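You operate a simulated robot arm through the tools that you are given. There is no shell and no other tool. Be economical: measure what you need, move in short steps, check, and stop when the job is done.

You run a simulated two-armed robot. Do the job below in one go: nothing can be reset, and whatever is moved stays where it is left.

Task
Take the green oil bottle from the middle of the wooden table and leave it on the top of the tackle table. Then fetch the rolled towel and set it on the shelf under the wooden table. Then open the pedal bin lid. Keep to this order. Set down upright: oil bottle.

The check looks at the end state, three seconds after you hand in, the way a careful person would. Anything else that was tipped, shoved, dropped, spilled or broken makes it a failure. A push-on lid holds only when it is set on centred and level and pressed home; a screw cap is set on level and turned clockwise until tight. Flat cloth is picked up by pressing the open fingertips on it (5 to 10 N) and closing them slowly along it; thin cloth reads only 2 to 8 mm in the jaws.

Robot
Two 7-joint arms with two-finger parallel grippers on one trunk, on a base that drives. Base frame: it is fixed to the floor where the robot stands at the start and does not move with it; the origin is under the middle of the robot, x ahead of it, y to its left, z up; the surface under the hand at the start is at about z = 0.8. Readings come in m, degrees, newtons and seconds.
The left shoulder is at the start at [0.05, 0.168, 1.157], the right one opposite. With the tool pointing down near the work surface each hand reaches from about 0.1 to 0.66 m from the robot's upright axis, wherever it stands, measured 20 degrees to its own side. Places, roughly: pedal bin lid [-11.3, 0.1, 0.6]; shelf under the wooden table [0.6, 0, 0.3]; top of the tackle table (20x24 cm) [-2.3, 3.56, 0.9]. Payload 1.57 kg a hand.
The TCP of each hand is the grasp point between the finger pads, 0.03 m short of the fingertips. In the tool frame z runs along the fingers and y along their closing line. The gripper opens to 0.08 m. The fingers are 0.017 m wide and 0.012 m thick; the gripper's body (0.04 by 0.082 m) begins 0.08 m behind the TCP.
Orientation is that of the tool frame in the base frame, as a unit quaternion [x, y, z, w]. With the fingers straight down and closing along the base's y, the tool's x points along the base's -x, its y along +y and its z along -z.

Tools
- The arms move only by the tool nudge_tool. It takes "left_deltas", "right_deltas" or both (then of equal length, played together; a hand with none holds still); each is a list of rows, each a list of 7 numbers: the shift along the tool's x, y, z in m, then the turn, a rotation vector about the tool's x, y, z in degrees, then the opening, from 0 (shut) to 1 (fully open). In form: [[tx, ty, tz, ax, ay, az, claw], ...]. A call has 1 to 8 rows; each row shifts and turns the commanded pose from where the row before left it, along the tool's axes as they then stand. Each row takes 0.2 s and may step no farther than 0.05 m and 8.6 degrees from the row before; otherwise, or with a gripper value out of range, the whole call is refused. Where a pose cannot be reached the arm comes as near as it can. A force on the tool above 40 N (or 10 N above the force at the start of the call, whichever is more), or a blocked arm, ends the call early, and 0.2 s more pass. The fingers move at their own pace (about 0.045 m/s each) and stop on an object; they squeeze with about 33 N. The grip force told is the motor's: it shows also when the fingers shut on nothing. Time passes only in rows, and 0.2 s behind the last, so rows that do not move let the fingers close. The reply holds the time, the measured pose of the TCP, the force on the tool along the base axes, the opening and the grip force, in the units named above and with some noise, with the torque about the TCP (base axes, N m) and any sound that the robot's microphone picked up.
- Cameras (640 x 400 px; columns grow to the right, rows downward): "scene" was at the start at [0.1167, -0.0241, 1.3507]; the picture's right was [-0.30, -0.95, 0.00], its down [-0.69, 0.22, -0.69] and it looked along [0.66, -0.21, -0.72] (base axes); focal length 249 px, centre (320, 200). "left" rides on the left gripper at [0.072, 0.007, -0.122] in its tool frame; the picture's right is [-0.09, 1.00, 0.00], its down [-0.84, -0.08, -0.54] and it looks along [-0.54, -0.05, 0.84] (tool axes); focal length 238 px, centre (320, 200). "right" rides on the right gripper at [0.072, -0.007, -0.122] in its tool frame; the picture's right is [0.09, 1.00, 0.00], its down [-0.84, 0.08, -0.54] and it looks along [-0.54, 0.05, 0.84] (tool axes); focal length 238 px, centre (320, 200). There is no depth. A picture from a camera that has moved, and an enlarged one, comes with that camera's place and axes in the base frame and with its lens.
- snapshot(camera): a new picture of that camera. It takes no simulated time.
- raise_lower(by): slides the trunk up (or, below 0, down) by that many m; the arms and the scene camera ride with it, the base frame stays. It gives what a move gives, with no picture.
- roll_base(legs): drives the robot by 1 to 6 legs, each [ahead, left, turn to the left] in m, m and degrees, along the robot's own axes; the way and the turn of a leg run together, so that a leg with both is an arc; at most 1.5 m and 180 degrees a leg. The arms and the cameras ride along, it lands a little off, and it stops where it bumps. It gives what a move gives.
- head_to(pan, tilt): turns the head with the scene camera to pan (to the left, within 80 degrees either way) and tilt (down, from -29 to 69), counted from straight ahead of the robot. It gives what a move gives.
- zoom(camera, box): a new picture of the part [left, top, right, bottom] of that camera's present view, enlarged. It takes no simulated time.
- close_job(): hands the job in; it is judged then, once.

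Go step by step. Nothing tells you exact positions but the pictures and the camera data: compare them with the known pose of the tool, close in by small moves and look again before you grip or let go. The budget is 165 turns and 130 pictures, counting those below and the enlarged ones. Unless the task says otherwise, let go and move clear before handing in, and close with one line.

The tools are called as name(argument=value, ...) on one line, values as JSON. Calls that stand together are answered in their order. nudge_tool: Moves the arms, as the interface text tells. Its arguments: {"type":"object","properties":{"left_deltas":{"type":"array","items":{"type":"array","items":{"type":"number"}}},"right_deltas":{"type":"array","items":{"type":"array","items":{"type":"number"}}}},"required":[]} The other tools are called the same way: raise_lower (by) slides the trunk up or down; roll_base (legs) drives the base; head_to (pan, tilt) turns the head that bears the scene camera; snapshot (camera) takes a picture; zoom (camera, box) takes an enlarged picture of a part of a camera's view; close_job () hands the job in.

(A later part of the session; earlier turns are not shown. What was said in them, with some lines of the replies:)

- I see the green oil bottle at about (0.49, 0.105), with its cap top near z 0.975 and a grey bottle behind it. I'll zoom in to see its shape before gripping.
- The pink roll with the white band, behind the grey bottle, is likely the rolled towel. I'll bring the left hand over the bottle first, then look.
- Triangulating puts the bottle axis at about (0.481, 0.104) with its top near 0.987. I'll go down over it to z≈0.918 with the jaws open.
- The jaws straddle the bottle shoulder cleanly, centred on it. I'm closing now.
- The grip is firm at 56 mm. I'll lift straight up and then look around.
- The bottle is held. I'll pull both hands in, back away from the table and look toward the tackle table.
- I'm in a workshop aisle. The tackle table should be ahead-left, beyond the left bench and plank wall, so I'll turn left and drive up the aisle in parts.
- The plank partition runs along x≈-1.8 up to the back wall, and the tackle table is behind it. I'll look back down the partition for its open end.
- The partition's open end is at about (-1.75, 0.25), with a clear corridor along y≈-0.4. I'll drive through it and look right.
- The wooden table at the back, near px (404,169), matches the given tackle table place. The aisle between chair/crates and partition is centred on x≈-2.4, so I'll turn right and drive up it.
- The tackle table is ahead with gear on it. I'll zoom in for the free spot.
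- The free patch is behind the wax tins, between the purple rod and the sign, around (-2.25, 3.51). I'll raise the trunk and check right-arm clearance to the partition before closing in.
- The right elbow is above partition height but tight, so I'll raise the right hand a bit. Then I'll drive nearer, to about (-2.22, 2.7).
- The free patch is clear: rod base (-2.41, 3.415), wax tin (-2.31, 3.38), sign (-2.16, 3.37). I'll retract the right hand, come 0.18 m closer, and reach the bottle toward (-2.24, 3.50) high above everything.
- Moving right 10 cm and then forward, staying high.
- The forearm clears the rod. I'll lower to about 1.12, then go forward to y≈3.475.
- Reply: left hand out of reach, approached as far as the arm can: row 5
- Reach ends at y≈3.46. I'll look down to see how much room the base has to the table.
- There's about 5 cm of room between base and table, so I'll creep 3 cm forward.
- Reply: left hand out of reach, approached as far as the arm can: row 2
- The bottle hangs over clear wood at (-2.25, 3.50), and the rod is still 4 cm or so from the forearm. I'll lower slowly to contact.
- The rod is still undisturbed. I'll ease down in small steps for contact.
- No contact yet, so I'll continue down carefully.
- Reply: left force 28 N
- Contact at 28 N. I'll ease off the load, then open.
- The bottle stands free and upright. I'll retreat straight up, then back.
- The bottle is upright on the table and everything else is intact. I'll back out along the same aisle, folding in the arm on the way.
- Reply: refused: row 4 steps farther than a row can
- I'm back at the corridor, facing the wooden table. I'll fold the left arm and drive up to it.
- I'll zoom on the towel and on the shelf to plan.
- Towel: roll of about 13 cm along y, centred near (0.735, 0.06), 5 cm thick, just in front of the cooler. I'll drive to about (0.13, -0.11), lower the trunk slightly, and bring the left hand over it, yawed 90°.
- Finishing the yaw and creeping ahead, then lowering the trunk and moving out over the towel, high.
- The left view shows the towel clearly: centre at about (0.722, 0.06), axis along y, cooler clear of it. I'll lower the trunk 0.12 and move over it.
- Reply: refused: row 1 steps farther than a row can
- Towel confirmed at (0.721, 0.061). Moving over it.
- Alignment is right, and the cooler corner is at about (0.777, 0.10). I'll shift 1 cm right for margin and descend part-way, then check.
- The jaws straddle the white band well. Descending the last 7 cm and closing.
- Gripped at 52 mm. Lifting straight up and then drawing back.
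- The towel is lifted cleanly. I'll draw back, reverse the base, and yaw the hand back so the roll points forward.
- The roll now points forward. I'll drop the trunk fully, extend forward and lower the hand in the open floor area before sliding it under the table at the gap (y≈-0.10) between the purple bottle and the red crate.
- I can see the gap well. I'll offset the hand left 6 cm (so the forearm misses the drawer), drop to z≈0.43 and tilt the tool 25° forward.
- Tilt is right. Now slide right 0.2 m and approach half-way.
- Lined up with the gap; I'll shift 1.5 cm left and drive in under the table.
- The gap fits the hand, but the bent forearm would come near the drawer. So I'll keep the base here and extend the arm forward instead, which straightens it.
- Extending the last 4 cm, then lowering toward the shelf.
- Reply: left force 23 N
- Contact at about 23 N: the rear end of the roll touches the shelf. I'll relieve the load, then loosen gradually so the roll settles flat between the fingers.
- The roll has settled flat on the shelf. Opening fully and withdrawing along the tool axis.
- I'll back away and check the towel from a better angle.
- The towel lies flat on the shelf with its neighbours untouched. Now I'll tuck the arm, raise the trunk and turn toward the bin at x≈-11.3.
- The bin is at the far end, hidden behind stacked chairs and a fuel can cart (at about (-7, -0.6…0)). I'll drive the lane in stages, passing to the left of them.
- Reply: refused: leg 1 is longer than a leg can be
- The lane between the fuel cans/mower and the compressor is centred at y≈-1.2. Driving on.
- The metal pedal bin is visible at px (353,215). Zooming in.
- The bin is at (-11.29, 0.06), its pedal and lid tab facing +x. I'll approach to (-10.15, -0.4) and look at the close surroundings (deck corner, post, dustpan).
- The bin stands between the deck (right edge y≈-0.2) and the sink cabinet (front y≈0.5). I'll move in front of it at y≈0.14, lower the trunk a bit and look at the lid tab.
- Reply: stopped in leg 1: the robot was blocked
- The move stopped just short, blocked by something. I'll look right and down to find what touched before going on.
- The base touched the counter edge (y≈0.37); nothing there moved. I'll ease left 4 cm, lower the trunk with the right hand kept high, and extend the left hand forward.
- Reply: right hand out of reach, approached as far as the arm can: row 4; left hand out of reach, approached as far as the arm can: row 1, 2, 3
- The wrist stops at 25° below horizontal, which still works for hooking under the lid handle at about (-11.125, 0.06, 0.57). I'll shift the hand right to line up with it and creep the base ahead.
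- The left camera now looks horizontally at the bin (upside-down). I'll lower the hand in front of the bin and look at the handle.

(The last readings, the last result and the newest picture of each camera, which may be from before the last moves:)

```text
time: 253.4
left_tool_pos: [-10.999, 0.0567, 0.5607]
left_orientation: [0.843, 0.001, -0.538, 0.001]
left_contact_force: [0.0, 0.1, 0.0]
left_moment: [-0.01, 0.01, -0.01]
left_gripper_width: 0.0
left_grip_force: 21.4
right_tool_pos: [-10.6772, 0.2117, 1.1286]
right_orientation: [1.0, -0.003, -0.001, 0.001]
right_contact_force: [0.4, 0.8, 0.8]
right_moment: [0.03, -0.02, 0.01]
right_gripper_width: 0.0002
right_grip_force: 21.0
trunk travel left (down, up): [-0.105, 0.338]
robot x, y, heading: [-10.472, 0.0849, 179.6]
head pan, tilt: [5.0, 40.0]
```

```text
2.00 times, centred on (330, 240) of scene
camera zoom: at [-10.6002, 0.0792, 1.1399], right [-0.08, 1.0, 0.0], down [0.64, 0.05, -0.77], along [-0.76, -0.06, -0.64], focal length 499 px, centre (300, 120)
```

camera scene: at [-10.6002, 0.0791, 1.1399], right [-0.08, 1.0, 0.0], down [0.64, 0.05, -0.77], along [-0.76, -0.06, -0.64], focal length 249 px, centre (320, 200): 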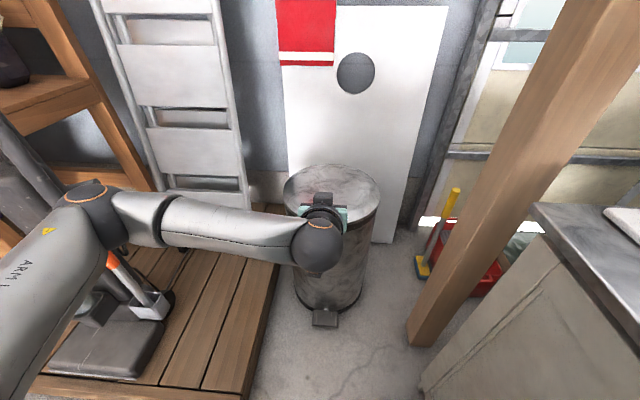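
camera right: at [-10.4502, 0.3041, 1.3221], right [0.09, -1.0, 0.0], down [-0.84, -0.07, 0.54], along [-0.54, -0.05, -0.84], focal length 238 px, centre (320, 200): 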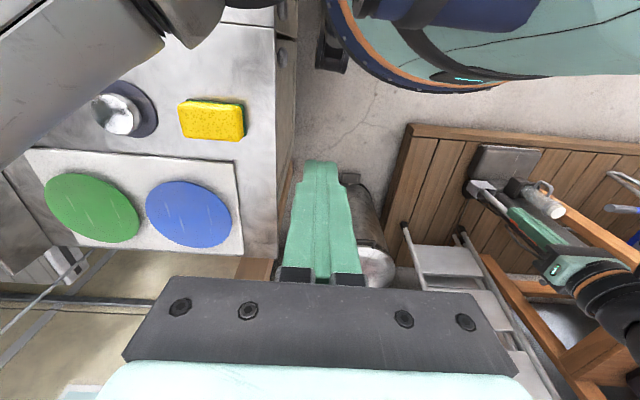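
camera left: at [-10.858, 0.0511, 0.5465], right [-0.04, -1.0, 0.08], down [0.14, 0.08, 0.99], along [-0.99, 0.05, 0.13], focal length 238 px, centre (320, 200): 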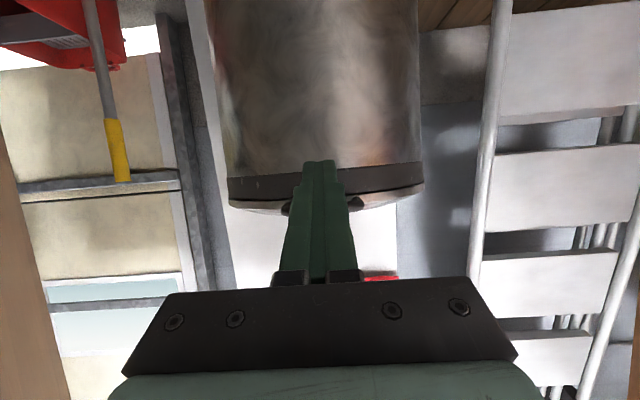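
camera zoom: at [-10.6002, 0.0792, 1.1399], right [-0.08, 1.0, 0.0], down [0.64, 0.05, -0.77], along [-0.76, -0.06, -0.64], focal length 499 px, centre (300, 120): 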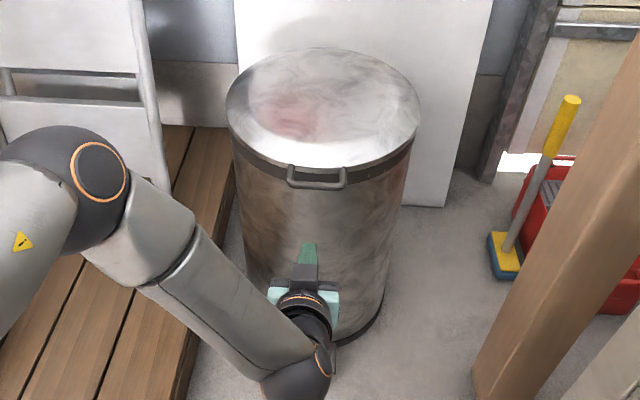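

Handle bar: y 0.02–0.11, z≈0.585, about 3 cm in front of the rim. I'll slide the closed fingertips under it at TCP z≈0.558.

nudge_tool(left_deltas=[[-0.0147, -0.008, 0.0318, 0, 0, 0, 0], [-0.0147, 0, 0.0318, 0, 0, 0, 0], [-0.01, 0, 0.0218, 0, 0, 0, 0], [0, 0, 0, 0, 0, 0, 0]])

snapshot(camera="left")

zoom(camera="scene", box=[260, 150, 390, 280])

```text
time: 254.4
left_tool_pos: [-11.0928, 0.0661, 0.5591]
left_orientation: [0.843, -0.001, -0.538, -0.001]
left_contact_force: [0.5, 0.4, 0.7]
left_moment: [0.01, 0.04, -0.05]
left_gripper_width: 0.0
left_grip_force: 21.0
right_tool_pos: [-10.6758, 0.2104, 1.1274]
right_orientation: [1.0, -0.002, -0.001, 0.001]
right_contact_force: [1.7, -0.3, -0.6]
right_moment: [-0.01, 0.0, 0.0]
right_gripper_width: 0.0003
right_grip_force: 21.7
trunk travel left (down, up): [-0.105, 0.338]
robot x, y, heading: [-10.4759, 0.0841, 179.6]
head pan, tilt: [5.0, 40.0]
```

```text
45 pictures are left
camera left: at [-10.9518, 0.0602, 0.5449], right [-0.04, -1.0, 0.08], down [0.14, 0.08, 0.99], along [-0.99, 0.05, 0.14], focal length 238 px, centre (320, 200)
```

left: 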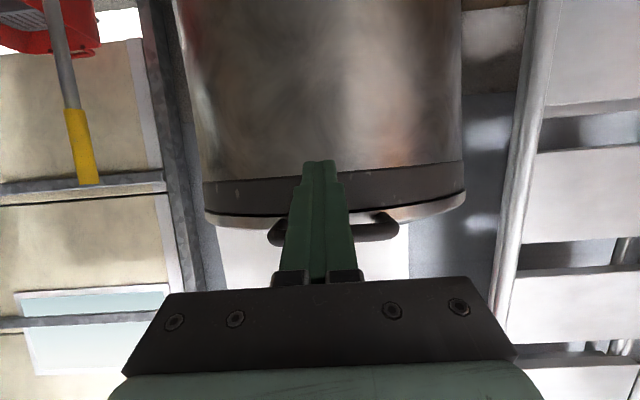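

```text
3.08 times, centred on (325, 215) of scene
camera zoom: at [-10.6001, 0.0791, 1.1399], right [-0.08, 1.0, 0.0], down [0.64, 0.05, -0.77], along [-0.76, -0.06, -0.64], focal length 767 px, centre (305, 154)
```

zoom: 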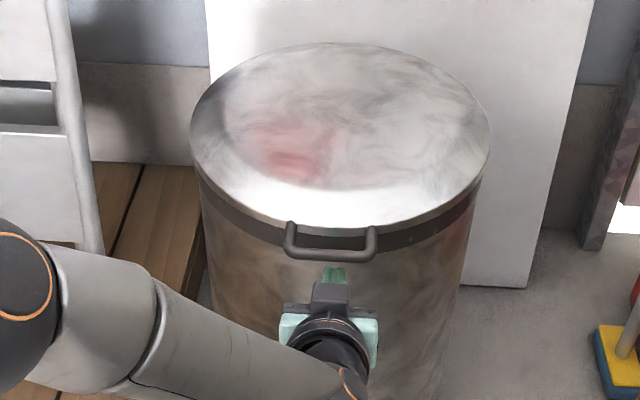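

The fingers are under the bar. I'll push in 1 cm and lift a little to feel the lid.

nudge_tool(left_deltas=[[-0.005, 0, 0.0109, 0, 0, 0, 0], [-0.0182, 0, -0.0084, 0, 0, 0, 0], [-0.0182, 0, -0.0084, 0, 0, 0, 0], [-0.0182, 0, -0.0084, 0, 0, 0, 0], [0, 0, 0, 0, 0, 0, 0]])

snapshot(camera="scene")

snapshot(camera="left")

```text
time: 255.6
left_tool_pos: [-11.1033, 0.0669, 0.6203]
left_orientation: [0.843, 0.0, -0.538, -0.001]
left_contact_force: [0.3, 0.3, -0.3]
left_moment: [-0.01, 0.01, 0.01]
left_gripper_width: 0.0
left_grip_force: 21.6
right_tool_pos: [-10.6769, 0.211, 1.1281]
right_orientation: [1.0, -0.002, -0.001, 0.001]
right_contact_force: [-0.3, 0.2, -0.4]
right_moment: [0.01, -0.01, 0.04]
right_gripper_width: 0.0
right_grip_force: 21.3
trunk travel left (down, up): [-0.105, 0.338]
robot x, y, heading: [-10.4728, 0.0838, 179.4]
head pan, tilt: [5.0, 40.0]
```

```text
43 pictures are left
camera scene: at [-10.6001, 0.0791, 1.1399], right [-0.08, 1.0, 0.0], down [0.64, 0.05, -0.77], along [-0.76, -0.06, -0.64], focal length 249 px, centre (320, 200)
```

scene: 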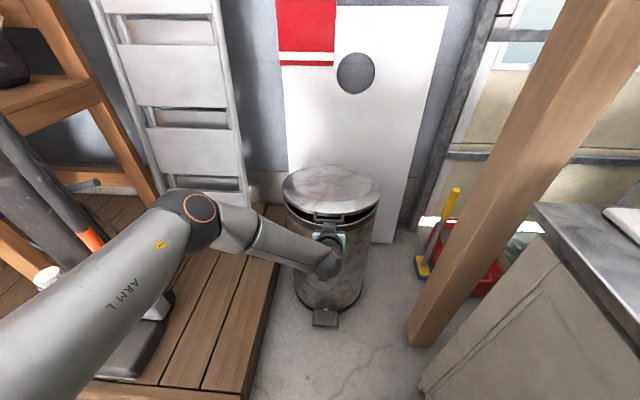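

```text
42 pictures are left
camera left: at [-10.9635, 0.0604, 0.6061], right [-0.04, -1.0, 0.08], down [0.14, 0.08, 0.99], along [-0.99, 0.05, 0.14], focal length 238 px, centre (320, 200)
```

left: 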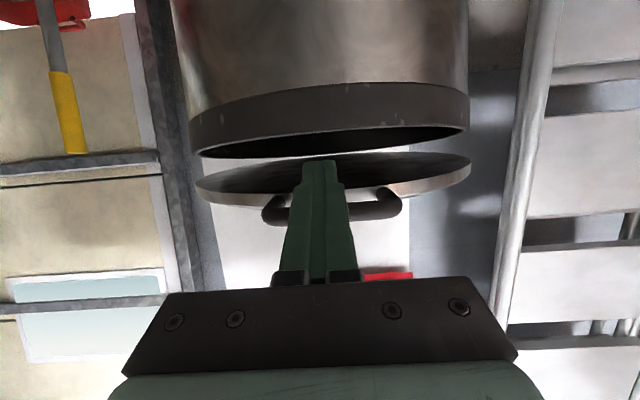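

The lid is lifting easily. I'll follow its arc upward.

nudge_tool(left_deltas=[[-0.0405, 0, -0.0077, 0, 0, 0, 0], [-0.0414, 0, -0.0059, 0, 0, 0, 0], [-0.0393, 0, 0.0017, 0, 0, 0, 0], [-0.0383, 0, 0.0066, 0, 0, 0, 0], [0, 0, 0, 0, 0, 0, 0]])

snapshot(camera="left")

snapshot(camera="scene")

```text
time: 256.8
left_tool_pos: [-11.1663, 0.0672, 0.7679]
left_orientation: [0.842, 0.0, -0.539, 0.0]
left_contact_force: [1.0, -0.2, 0.3]
left_moment: [-0.01, -0.01, -0.03]
left_gripper_width: 0.0
left_grip_force: 21.6
right_tool_pos: [-10.6757, 0.2119, 1.1282]
right_orientation: [1.0, -0.003, -0.001, 0.001]
right_contact_force: [0.8, -0.5, 0.6]
right_moment: [-0.01, 0.0, -0.01]
right_gripper_width: 0.0
right_grip_force: 21.3
trunk travel left (down, up): [-0.105, 0.338]
robot x, y, heading: [-10.4758, 0.0868, 179.7]
head pan, tilt: [5.0, 40.0]
```

```text
41 pictures are left
camera left: at [-11.0255, 0.0605, 0.7541], right [-0.04, -1.0, 0.08], down [0.14, 0.08, 0.99], along [-0.99, 0.05, 0.14], focal length 238 px, centre (320, 200)
```

left: 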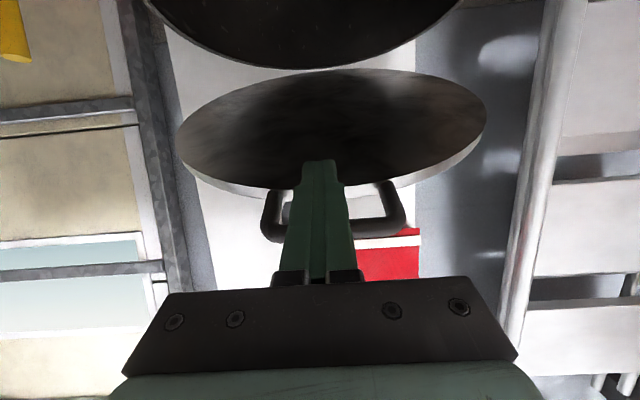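

```text
40 pictures are left
camera scene: at [-10.6001, 0.0791, 1.1399], right [-0.08, 1.0, 0.0], down [0.64, 0.05, -0.77], along [-0.76, -0.06, -0.64], focal length 249 px, centre (320, 200)
```

scene: 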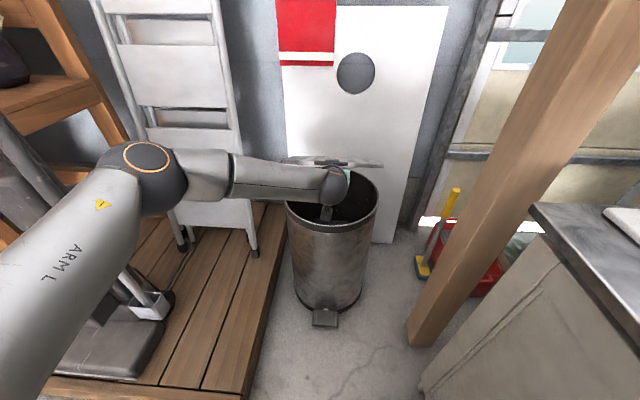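

The lid is about 35° open. Continuing up and forward to about 55°, near the arm's reach.

nudge_tool(left_deltas=[[-0.0445, 0, 0.0085, 0, 0, 0, 0], [-0.0433, 0, 0.0141, 0, 0, 0, 0], [-0.0415, 0, 0.0197, 0, 0, 0, 0], [0, 0, 0, 0, 0, 0, 0]])

snapshot(camera="left")

snapshot(camera="scene")

```text
time: 257.8
left_tool_pos: [-11.2566, 0.0608, 0.8612]
left_orientation: [0.843, -0.001, -0.538, -0.002]
left_contact_force: [0.2, 0.2, 0.1]
left_moment: [0.01, 0.0, 0.0]
left_gripper_width: 0.0
left_grip_force: 21.7
left hand out of reach, approached as far as the arm can: row 3
right_tool_pos: [-10.6755, 0.2115, 1.1303]
right_orientation: [1.0, -0.002, 0.0, 0.001]
right_contact_force: [-1.0, 0.2, 0.1]
right_moment: [0.0, -0.02, -0.01]
right_gripper_width: 0.0001
right_grip_force: 21.7
trunk travel left (down, up): [-0.105, 0.338]
robot x, y, heading: [-10.4774, 0.0857, 179.5]
head pan, tilt: [5.0, 40.0]
```

```text
39 pictures are left
camera left: at [-11.1162, 0.0533, 0.8468], right [-0.04, -1.0, 0.08], down [0.14, 0.08, 0.99], along [-0.99, 0.05, 0.14], focal length 238 px, centre (320, 200)
```

left: 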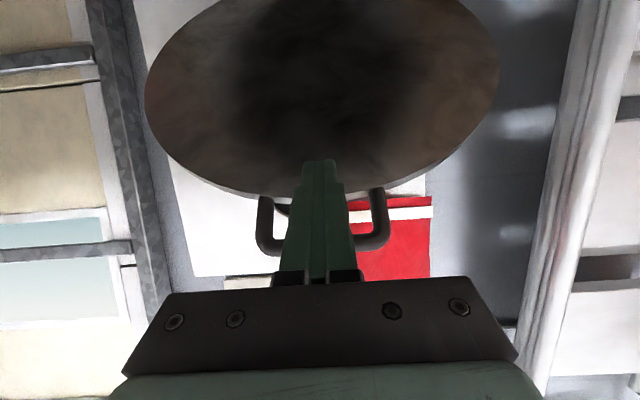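

```text
38 pictures are left
camera scene: at [-10.6001, 0.0793, 1.1399], right [-0.08, 1.0, 0.0], down [0.64, 0.05, -0.77], along [-0.76, -0.06, -0.64], focal length 249 px, centre (320, 200)
```

scene: 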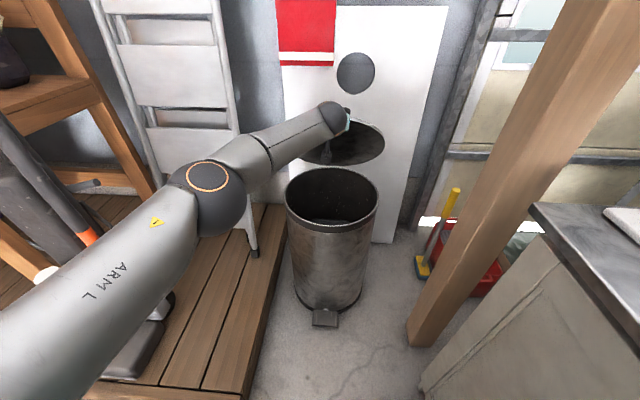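

The lid is at about 55° and the arm is at its reach, so I'll push on with the base: 8 cm ahead, then check.

roll_base(legs=[[0.08, 0, 0]])

snapshot(camera="scene")

```text
time: 258.9
left_tool_pos: [-11.3373, 0.0596, 0.8613]
left_orientation: [0.843, 0.0, -0.538, 0.0]
left_contact_force: [0.1, -0.5, 0.9]
left_moment: [0.0, -0.01, -0.01]
left_gripper_width: 0.0001
left_grip_force: 21.7
right_tool_pos: [-10.757, 0.2107, 1.1283]
right_orientation: [1.0, -0.003, -0.001, 0.0]
right_contact_force: [0.0, -0.6, -0.4]
right_moment: [0.01, -0.02, -0.02]
right_gripper_width: 0.0002
right_grip_force: 22.0
trunk travel left (down, up): [-0.105, 0.338]
robot x, y, heading: [-10.5567, 0.0882, 179.8]
head pan, tilt: [5.0, 40.0]
```

```text
37 pictures are left
camera scene: at [-10.6803, 0.0794, 1.1399], right [-0.08, 1.0, 0.0], down [0.64, 0.05, -0.77], along [-0.76, -0.06, -0.64], focal length 249 px, centre (320, 200)
```

scene: 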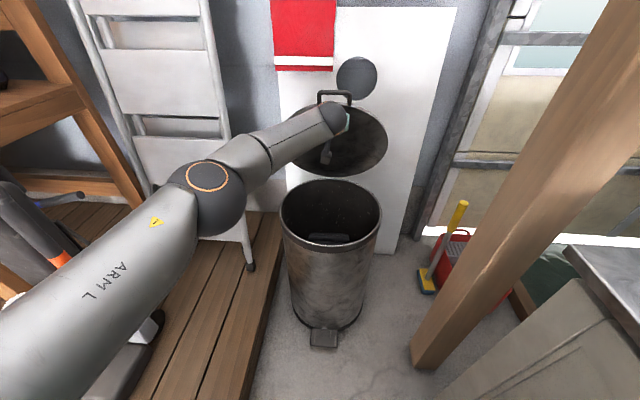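

The lid is at about 75°. A bit further; I'll watch for force from the board behind it.

roll_base(legs=[[0.05, 0, 0]])

snapshot(camera="scene")

snapshot(camera="left")

```text
time: 259.8
left_tool_pos: [-11.3863, 0.0579, 0.8605]
left_orientation: [0.843, 0.0, -0.538, 0.0]
left_contact_force: [-0.3, -0.1, 0.7]
left_moment: [0.0, 0.01, 0.01]
left_gripper_width: 0.0
left_grip_force: 21.3
right_tool_pos: [-10.8059, 0.2122, 1.1271]
right_orientation: [1.0, -0.002, -0.001, 0.001]
right_contact_force: [0.2, 0.5, 0.7]
right_moment: [-0.01, 0.02, 0.0]
right_gripper_width: 0.0
right_grip_force: 20.8
trunk travel left (down, up): [-0.105, 0.338]
robot x, y, heading: [-10.6055, 0.0831, 179.8]
head pan, tilt: [5.0, 40.0]
```

```text
36 pictures are left
camera scene: at [-10.7296, 0.0796, 1.1399], right [-0.08, 1.0, 0.0], down [0.64, 0.05, -0.77], along [-0.76, -0.06, -0.64], focal length 249 px, centre (320, 200)
```

scene: 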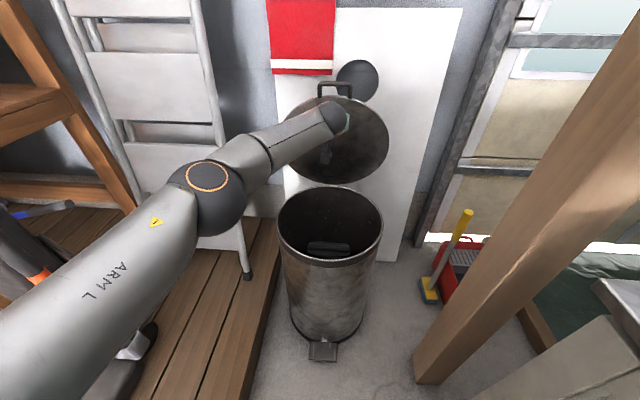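

```text
35 pictures are left
camera left: at [-11.2457, 0.0523, 0.8467], right [-0.04, -1.0, 0.08], down [0.14, 0.08, 0.99], along [-0.99, 0.05, 0.14], focal length 238 px, centre (320, 200)
```

left: 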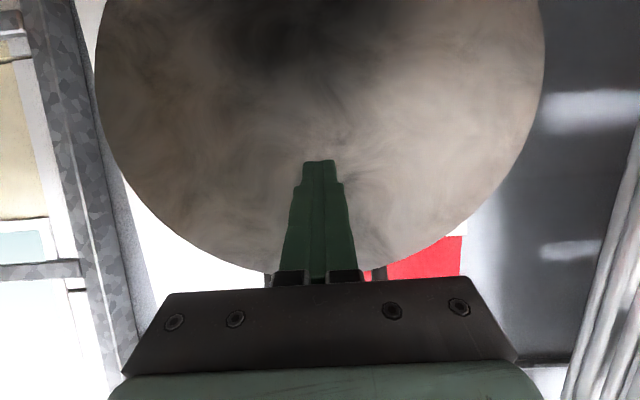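

roll_base(legs=[[0.035, 0, 0]])

snapshot(camera="scene")

```text
time: 260.6
left_tool_pos: [-11.4209, 0.0595, 0.8609]
left_orientation: [0.843, 0.001, -0.537, 0.0]
left_contact_force: [13.6, 0.0, -2.4]
left_moment: [0.14, -0.12, -0.06]
left_gripper_width: 0.0
left_grip_force: 21.3
right_tool_pos: [-10.8398, 0.2125, 1.1285]
right_orientation: [1.0, -0.002, -0.001, 0.001]
right_contact_force: [-0.3, 0.1, -0.6]
right_moment: [0.0, 0.0, 0.0]
right_gripper_width: 0.0001
right_grip_force: 21.4
trunk travel left (down, up): [-0.105, 0.338]
robot x, y, heading: [-10.6415, 0.0866, 179.5]
head pan, tilt: [5.0, 40.0]
```

```text
34 pictures are left
camera scene: at [-10.7632, 0.0797, 1.14], right [-0.08, 1.0, 0.0], down [0.64, 0.05, -0.77], along [-0.76, -0.06, -0.64], focal length 249 px, centre (320, 200)
```

scene: 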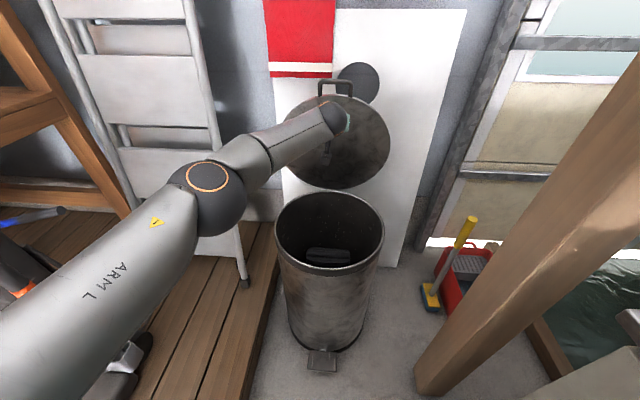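

A 13.6 N stop: the lid is at its end. I'll back off a few centimetres and see whether it stays open.

roll_base(legs=[[-0.06, 0, 0]])

snapshot(camera="left")

snapshot(camera="scene")

```text
time: 261.6
left_tool_pos: [-11.3618, 0.0598, 0.8607]
left_orientation: [0.843, 0.001, -0.538, 0.0]
left_contact_force: [0.1, -0.7, 0.3]
left_moment: [0.01, -0.03, -0.01]
left_gripper_width: 0.0
left_grip_force: 21.5
right_tool_pos: [-10.7826, 0.2122, 1.1284]
right_orientation: [1.0, -0.002, -0.001, 0.001]
right_contact_force: [0.2, 0.0, -0.6]
right_moment: [0.0, 0.02, -0.03]
right_gripper_width: 0.0002
right_grip_force: 21.3
trunk travel left (down, up): [-0.105, 0.338]
robot x, y, heading: [-10.5824, 0.0872, 179.7]
head pan, tilt: [5.0, 40.0]
```

```text
33 pictures are left
camera left: at [-11.2209, 0.0527, 0.8461], right [-0.04, -1.0, 0.08], down [0.14, 0.08, 0.99], along [-0.99, 0.05, 0.13], focal length 238 px, centre (320, 200)
```

left: 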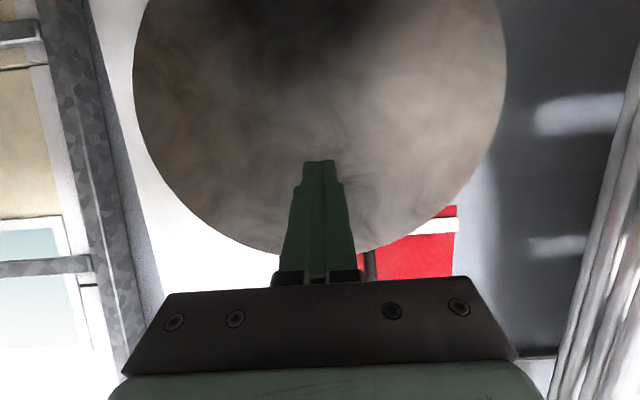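

```text
32 pictures are left
camera scene: at [-10.7052, 0.0795, 1.14], right [-0.08, 1.0, 0.0], down [0.64, 0.05, -0.77], along [-0.76, -0.06, -0.64], focal length 249 px, centre (320, 200)
```

scene: 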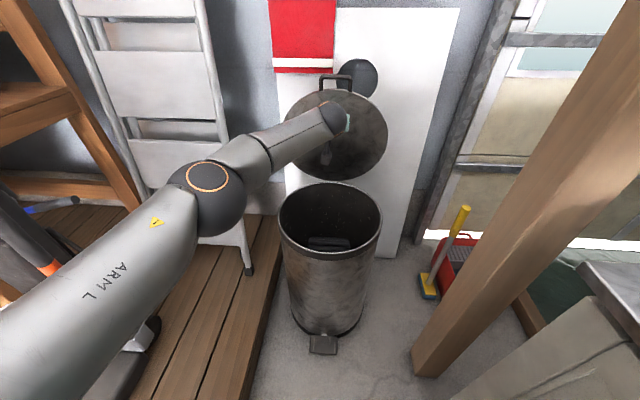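

It stays open. Backing off fully, the hand well clear, and checking again.

roll_base(legs=[[-0.3, 0, 0]])

snapshot(camera="scene")

nudge_tool(left_deltas=[[0, 0, -0.04, 0, 0, 0, 0], [0, 0, -0.04, 0, 0, 0, 0], [0, 0, 0, 0, 0, 0, 0], [0, 0, 0, 0, 0, 0, 0], [0, 0, 0, 0, 0, 0, 0], [0, 0, 0, 0, 0, 0, 0], [0, 0, 0, 0, 0, 0, 0], [0, 0, 0, 0, 0, 0, 0]])

snapshot(camera="scene")

```text
time: 263.6
left_tool_pos: [-11.0654, 0.0577, 0.8601]
left_orientation: [0.843, 0.0, -0.537, 0.0]
left_contact_force: [0.4, 0.6, 0.5]
left_moment: [-0.01, 0.0, -0.01]
left_gripper_width: 0.0001
left_grip_force: 21.7
right_tool_pos: [-10.4857, 0.2095, 1.1288]
right_orientation: [1.0, -0.001, -0.001, 0.001]
right_contact_force: [-0.6, 0.4, 0.1]
right_moment: [0.01, -0.01, 0.0]
right_gripper_width: 0.0001
right_grip_force: 21.3
trunk travel left (down, up): [-0.105, 0.338]
robot x, y, heading: [-10.285, 0.0812, 179.9]
head pan, tilt: [5.0, 40.0]
```

```text
31 pictures are left
camera scene: at [-10.4097, 0.0782, 1.14], right [-0.08, 1.0, 0.0], down [0.64, 0.05, -0.77], along [-0.76, -0.06, -0.64], focal length 249 px, centre (320, 200)
```

scene: 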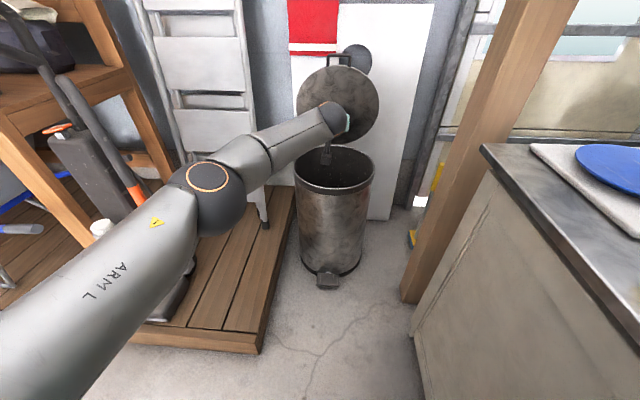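

```text
time: 265.4
left_tool_pos: [-10.9947, 0.0568, 0.8943]
left_orientation: [0.843, 0.001, -0.537, 0.0]
left_contact_force: [0.6, 0.0, -0.4]
left_moment: [0.02, -0.02, 0.01]
left_gripper_width: 0.0
left_grip_force: 21.2
right_tool_pos: [-10.4857, 0.2098, 1.1287]
right_orientation: [1.0, -0.002, -0.001, 0.002]
right_contact_force: [-0.2, 1.0, -0.2]
right_moment: [-0.01, -0.01, 0.01]
right_gripper_width: 0.0
right_grip_force: 21.1
trunk travel left (down, up): [-0.105, 0.338]
robot x, y, heading: [-10.2866, 0.0814, 179.9]
head pan, tilt: [5.0, 40.0]
```

```text
30 pictures are left
camera scene: at [-10.4098, 0.0782, 1.1399], right [-0.08, 1.0, 0.0], down [0.64, 0.05, -0.77], along [-0.76, -0.06, -0.64], focal length 249 px, centre (320, 200)
```

scene: 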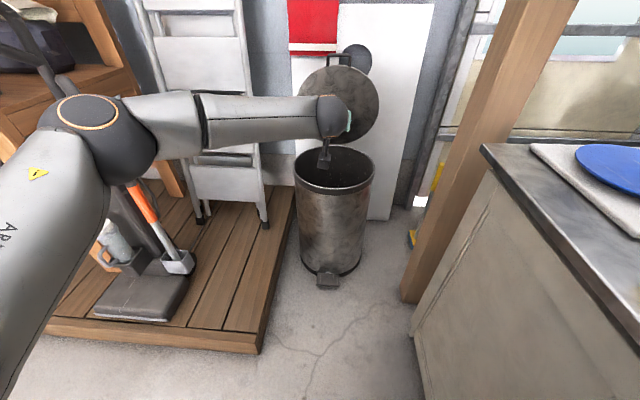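

The lid stays open on its own, the bin has not moved and the hand is clear. I'm handing in.

close_job()

```text
The job is handed in.
```

I did all three jobs in order and handed in. The oil bottle stands upright on the tackle table, the rolled towel lies on the shelf under the wooden table, and the pedal bin lid stays open. The base once bumped the sink counter edge near the bin; nothing on it appeared to move.
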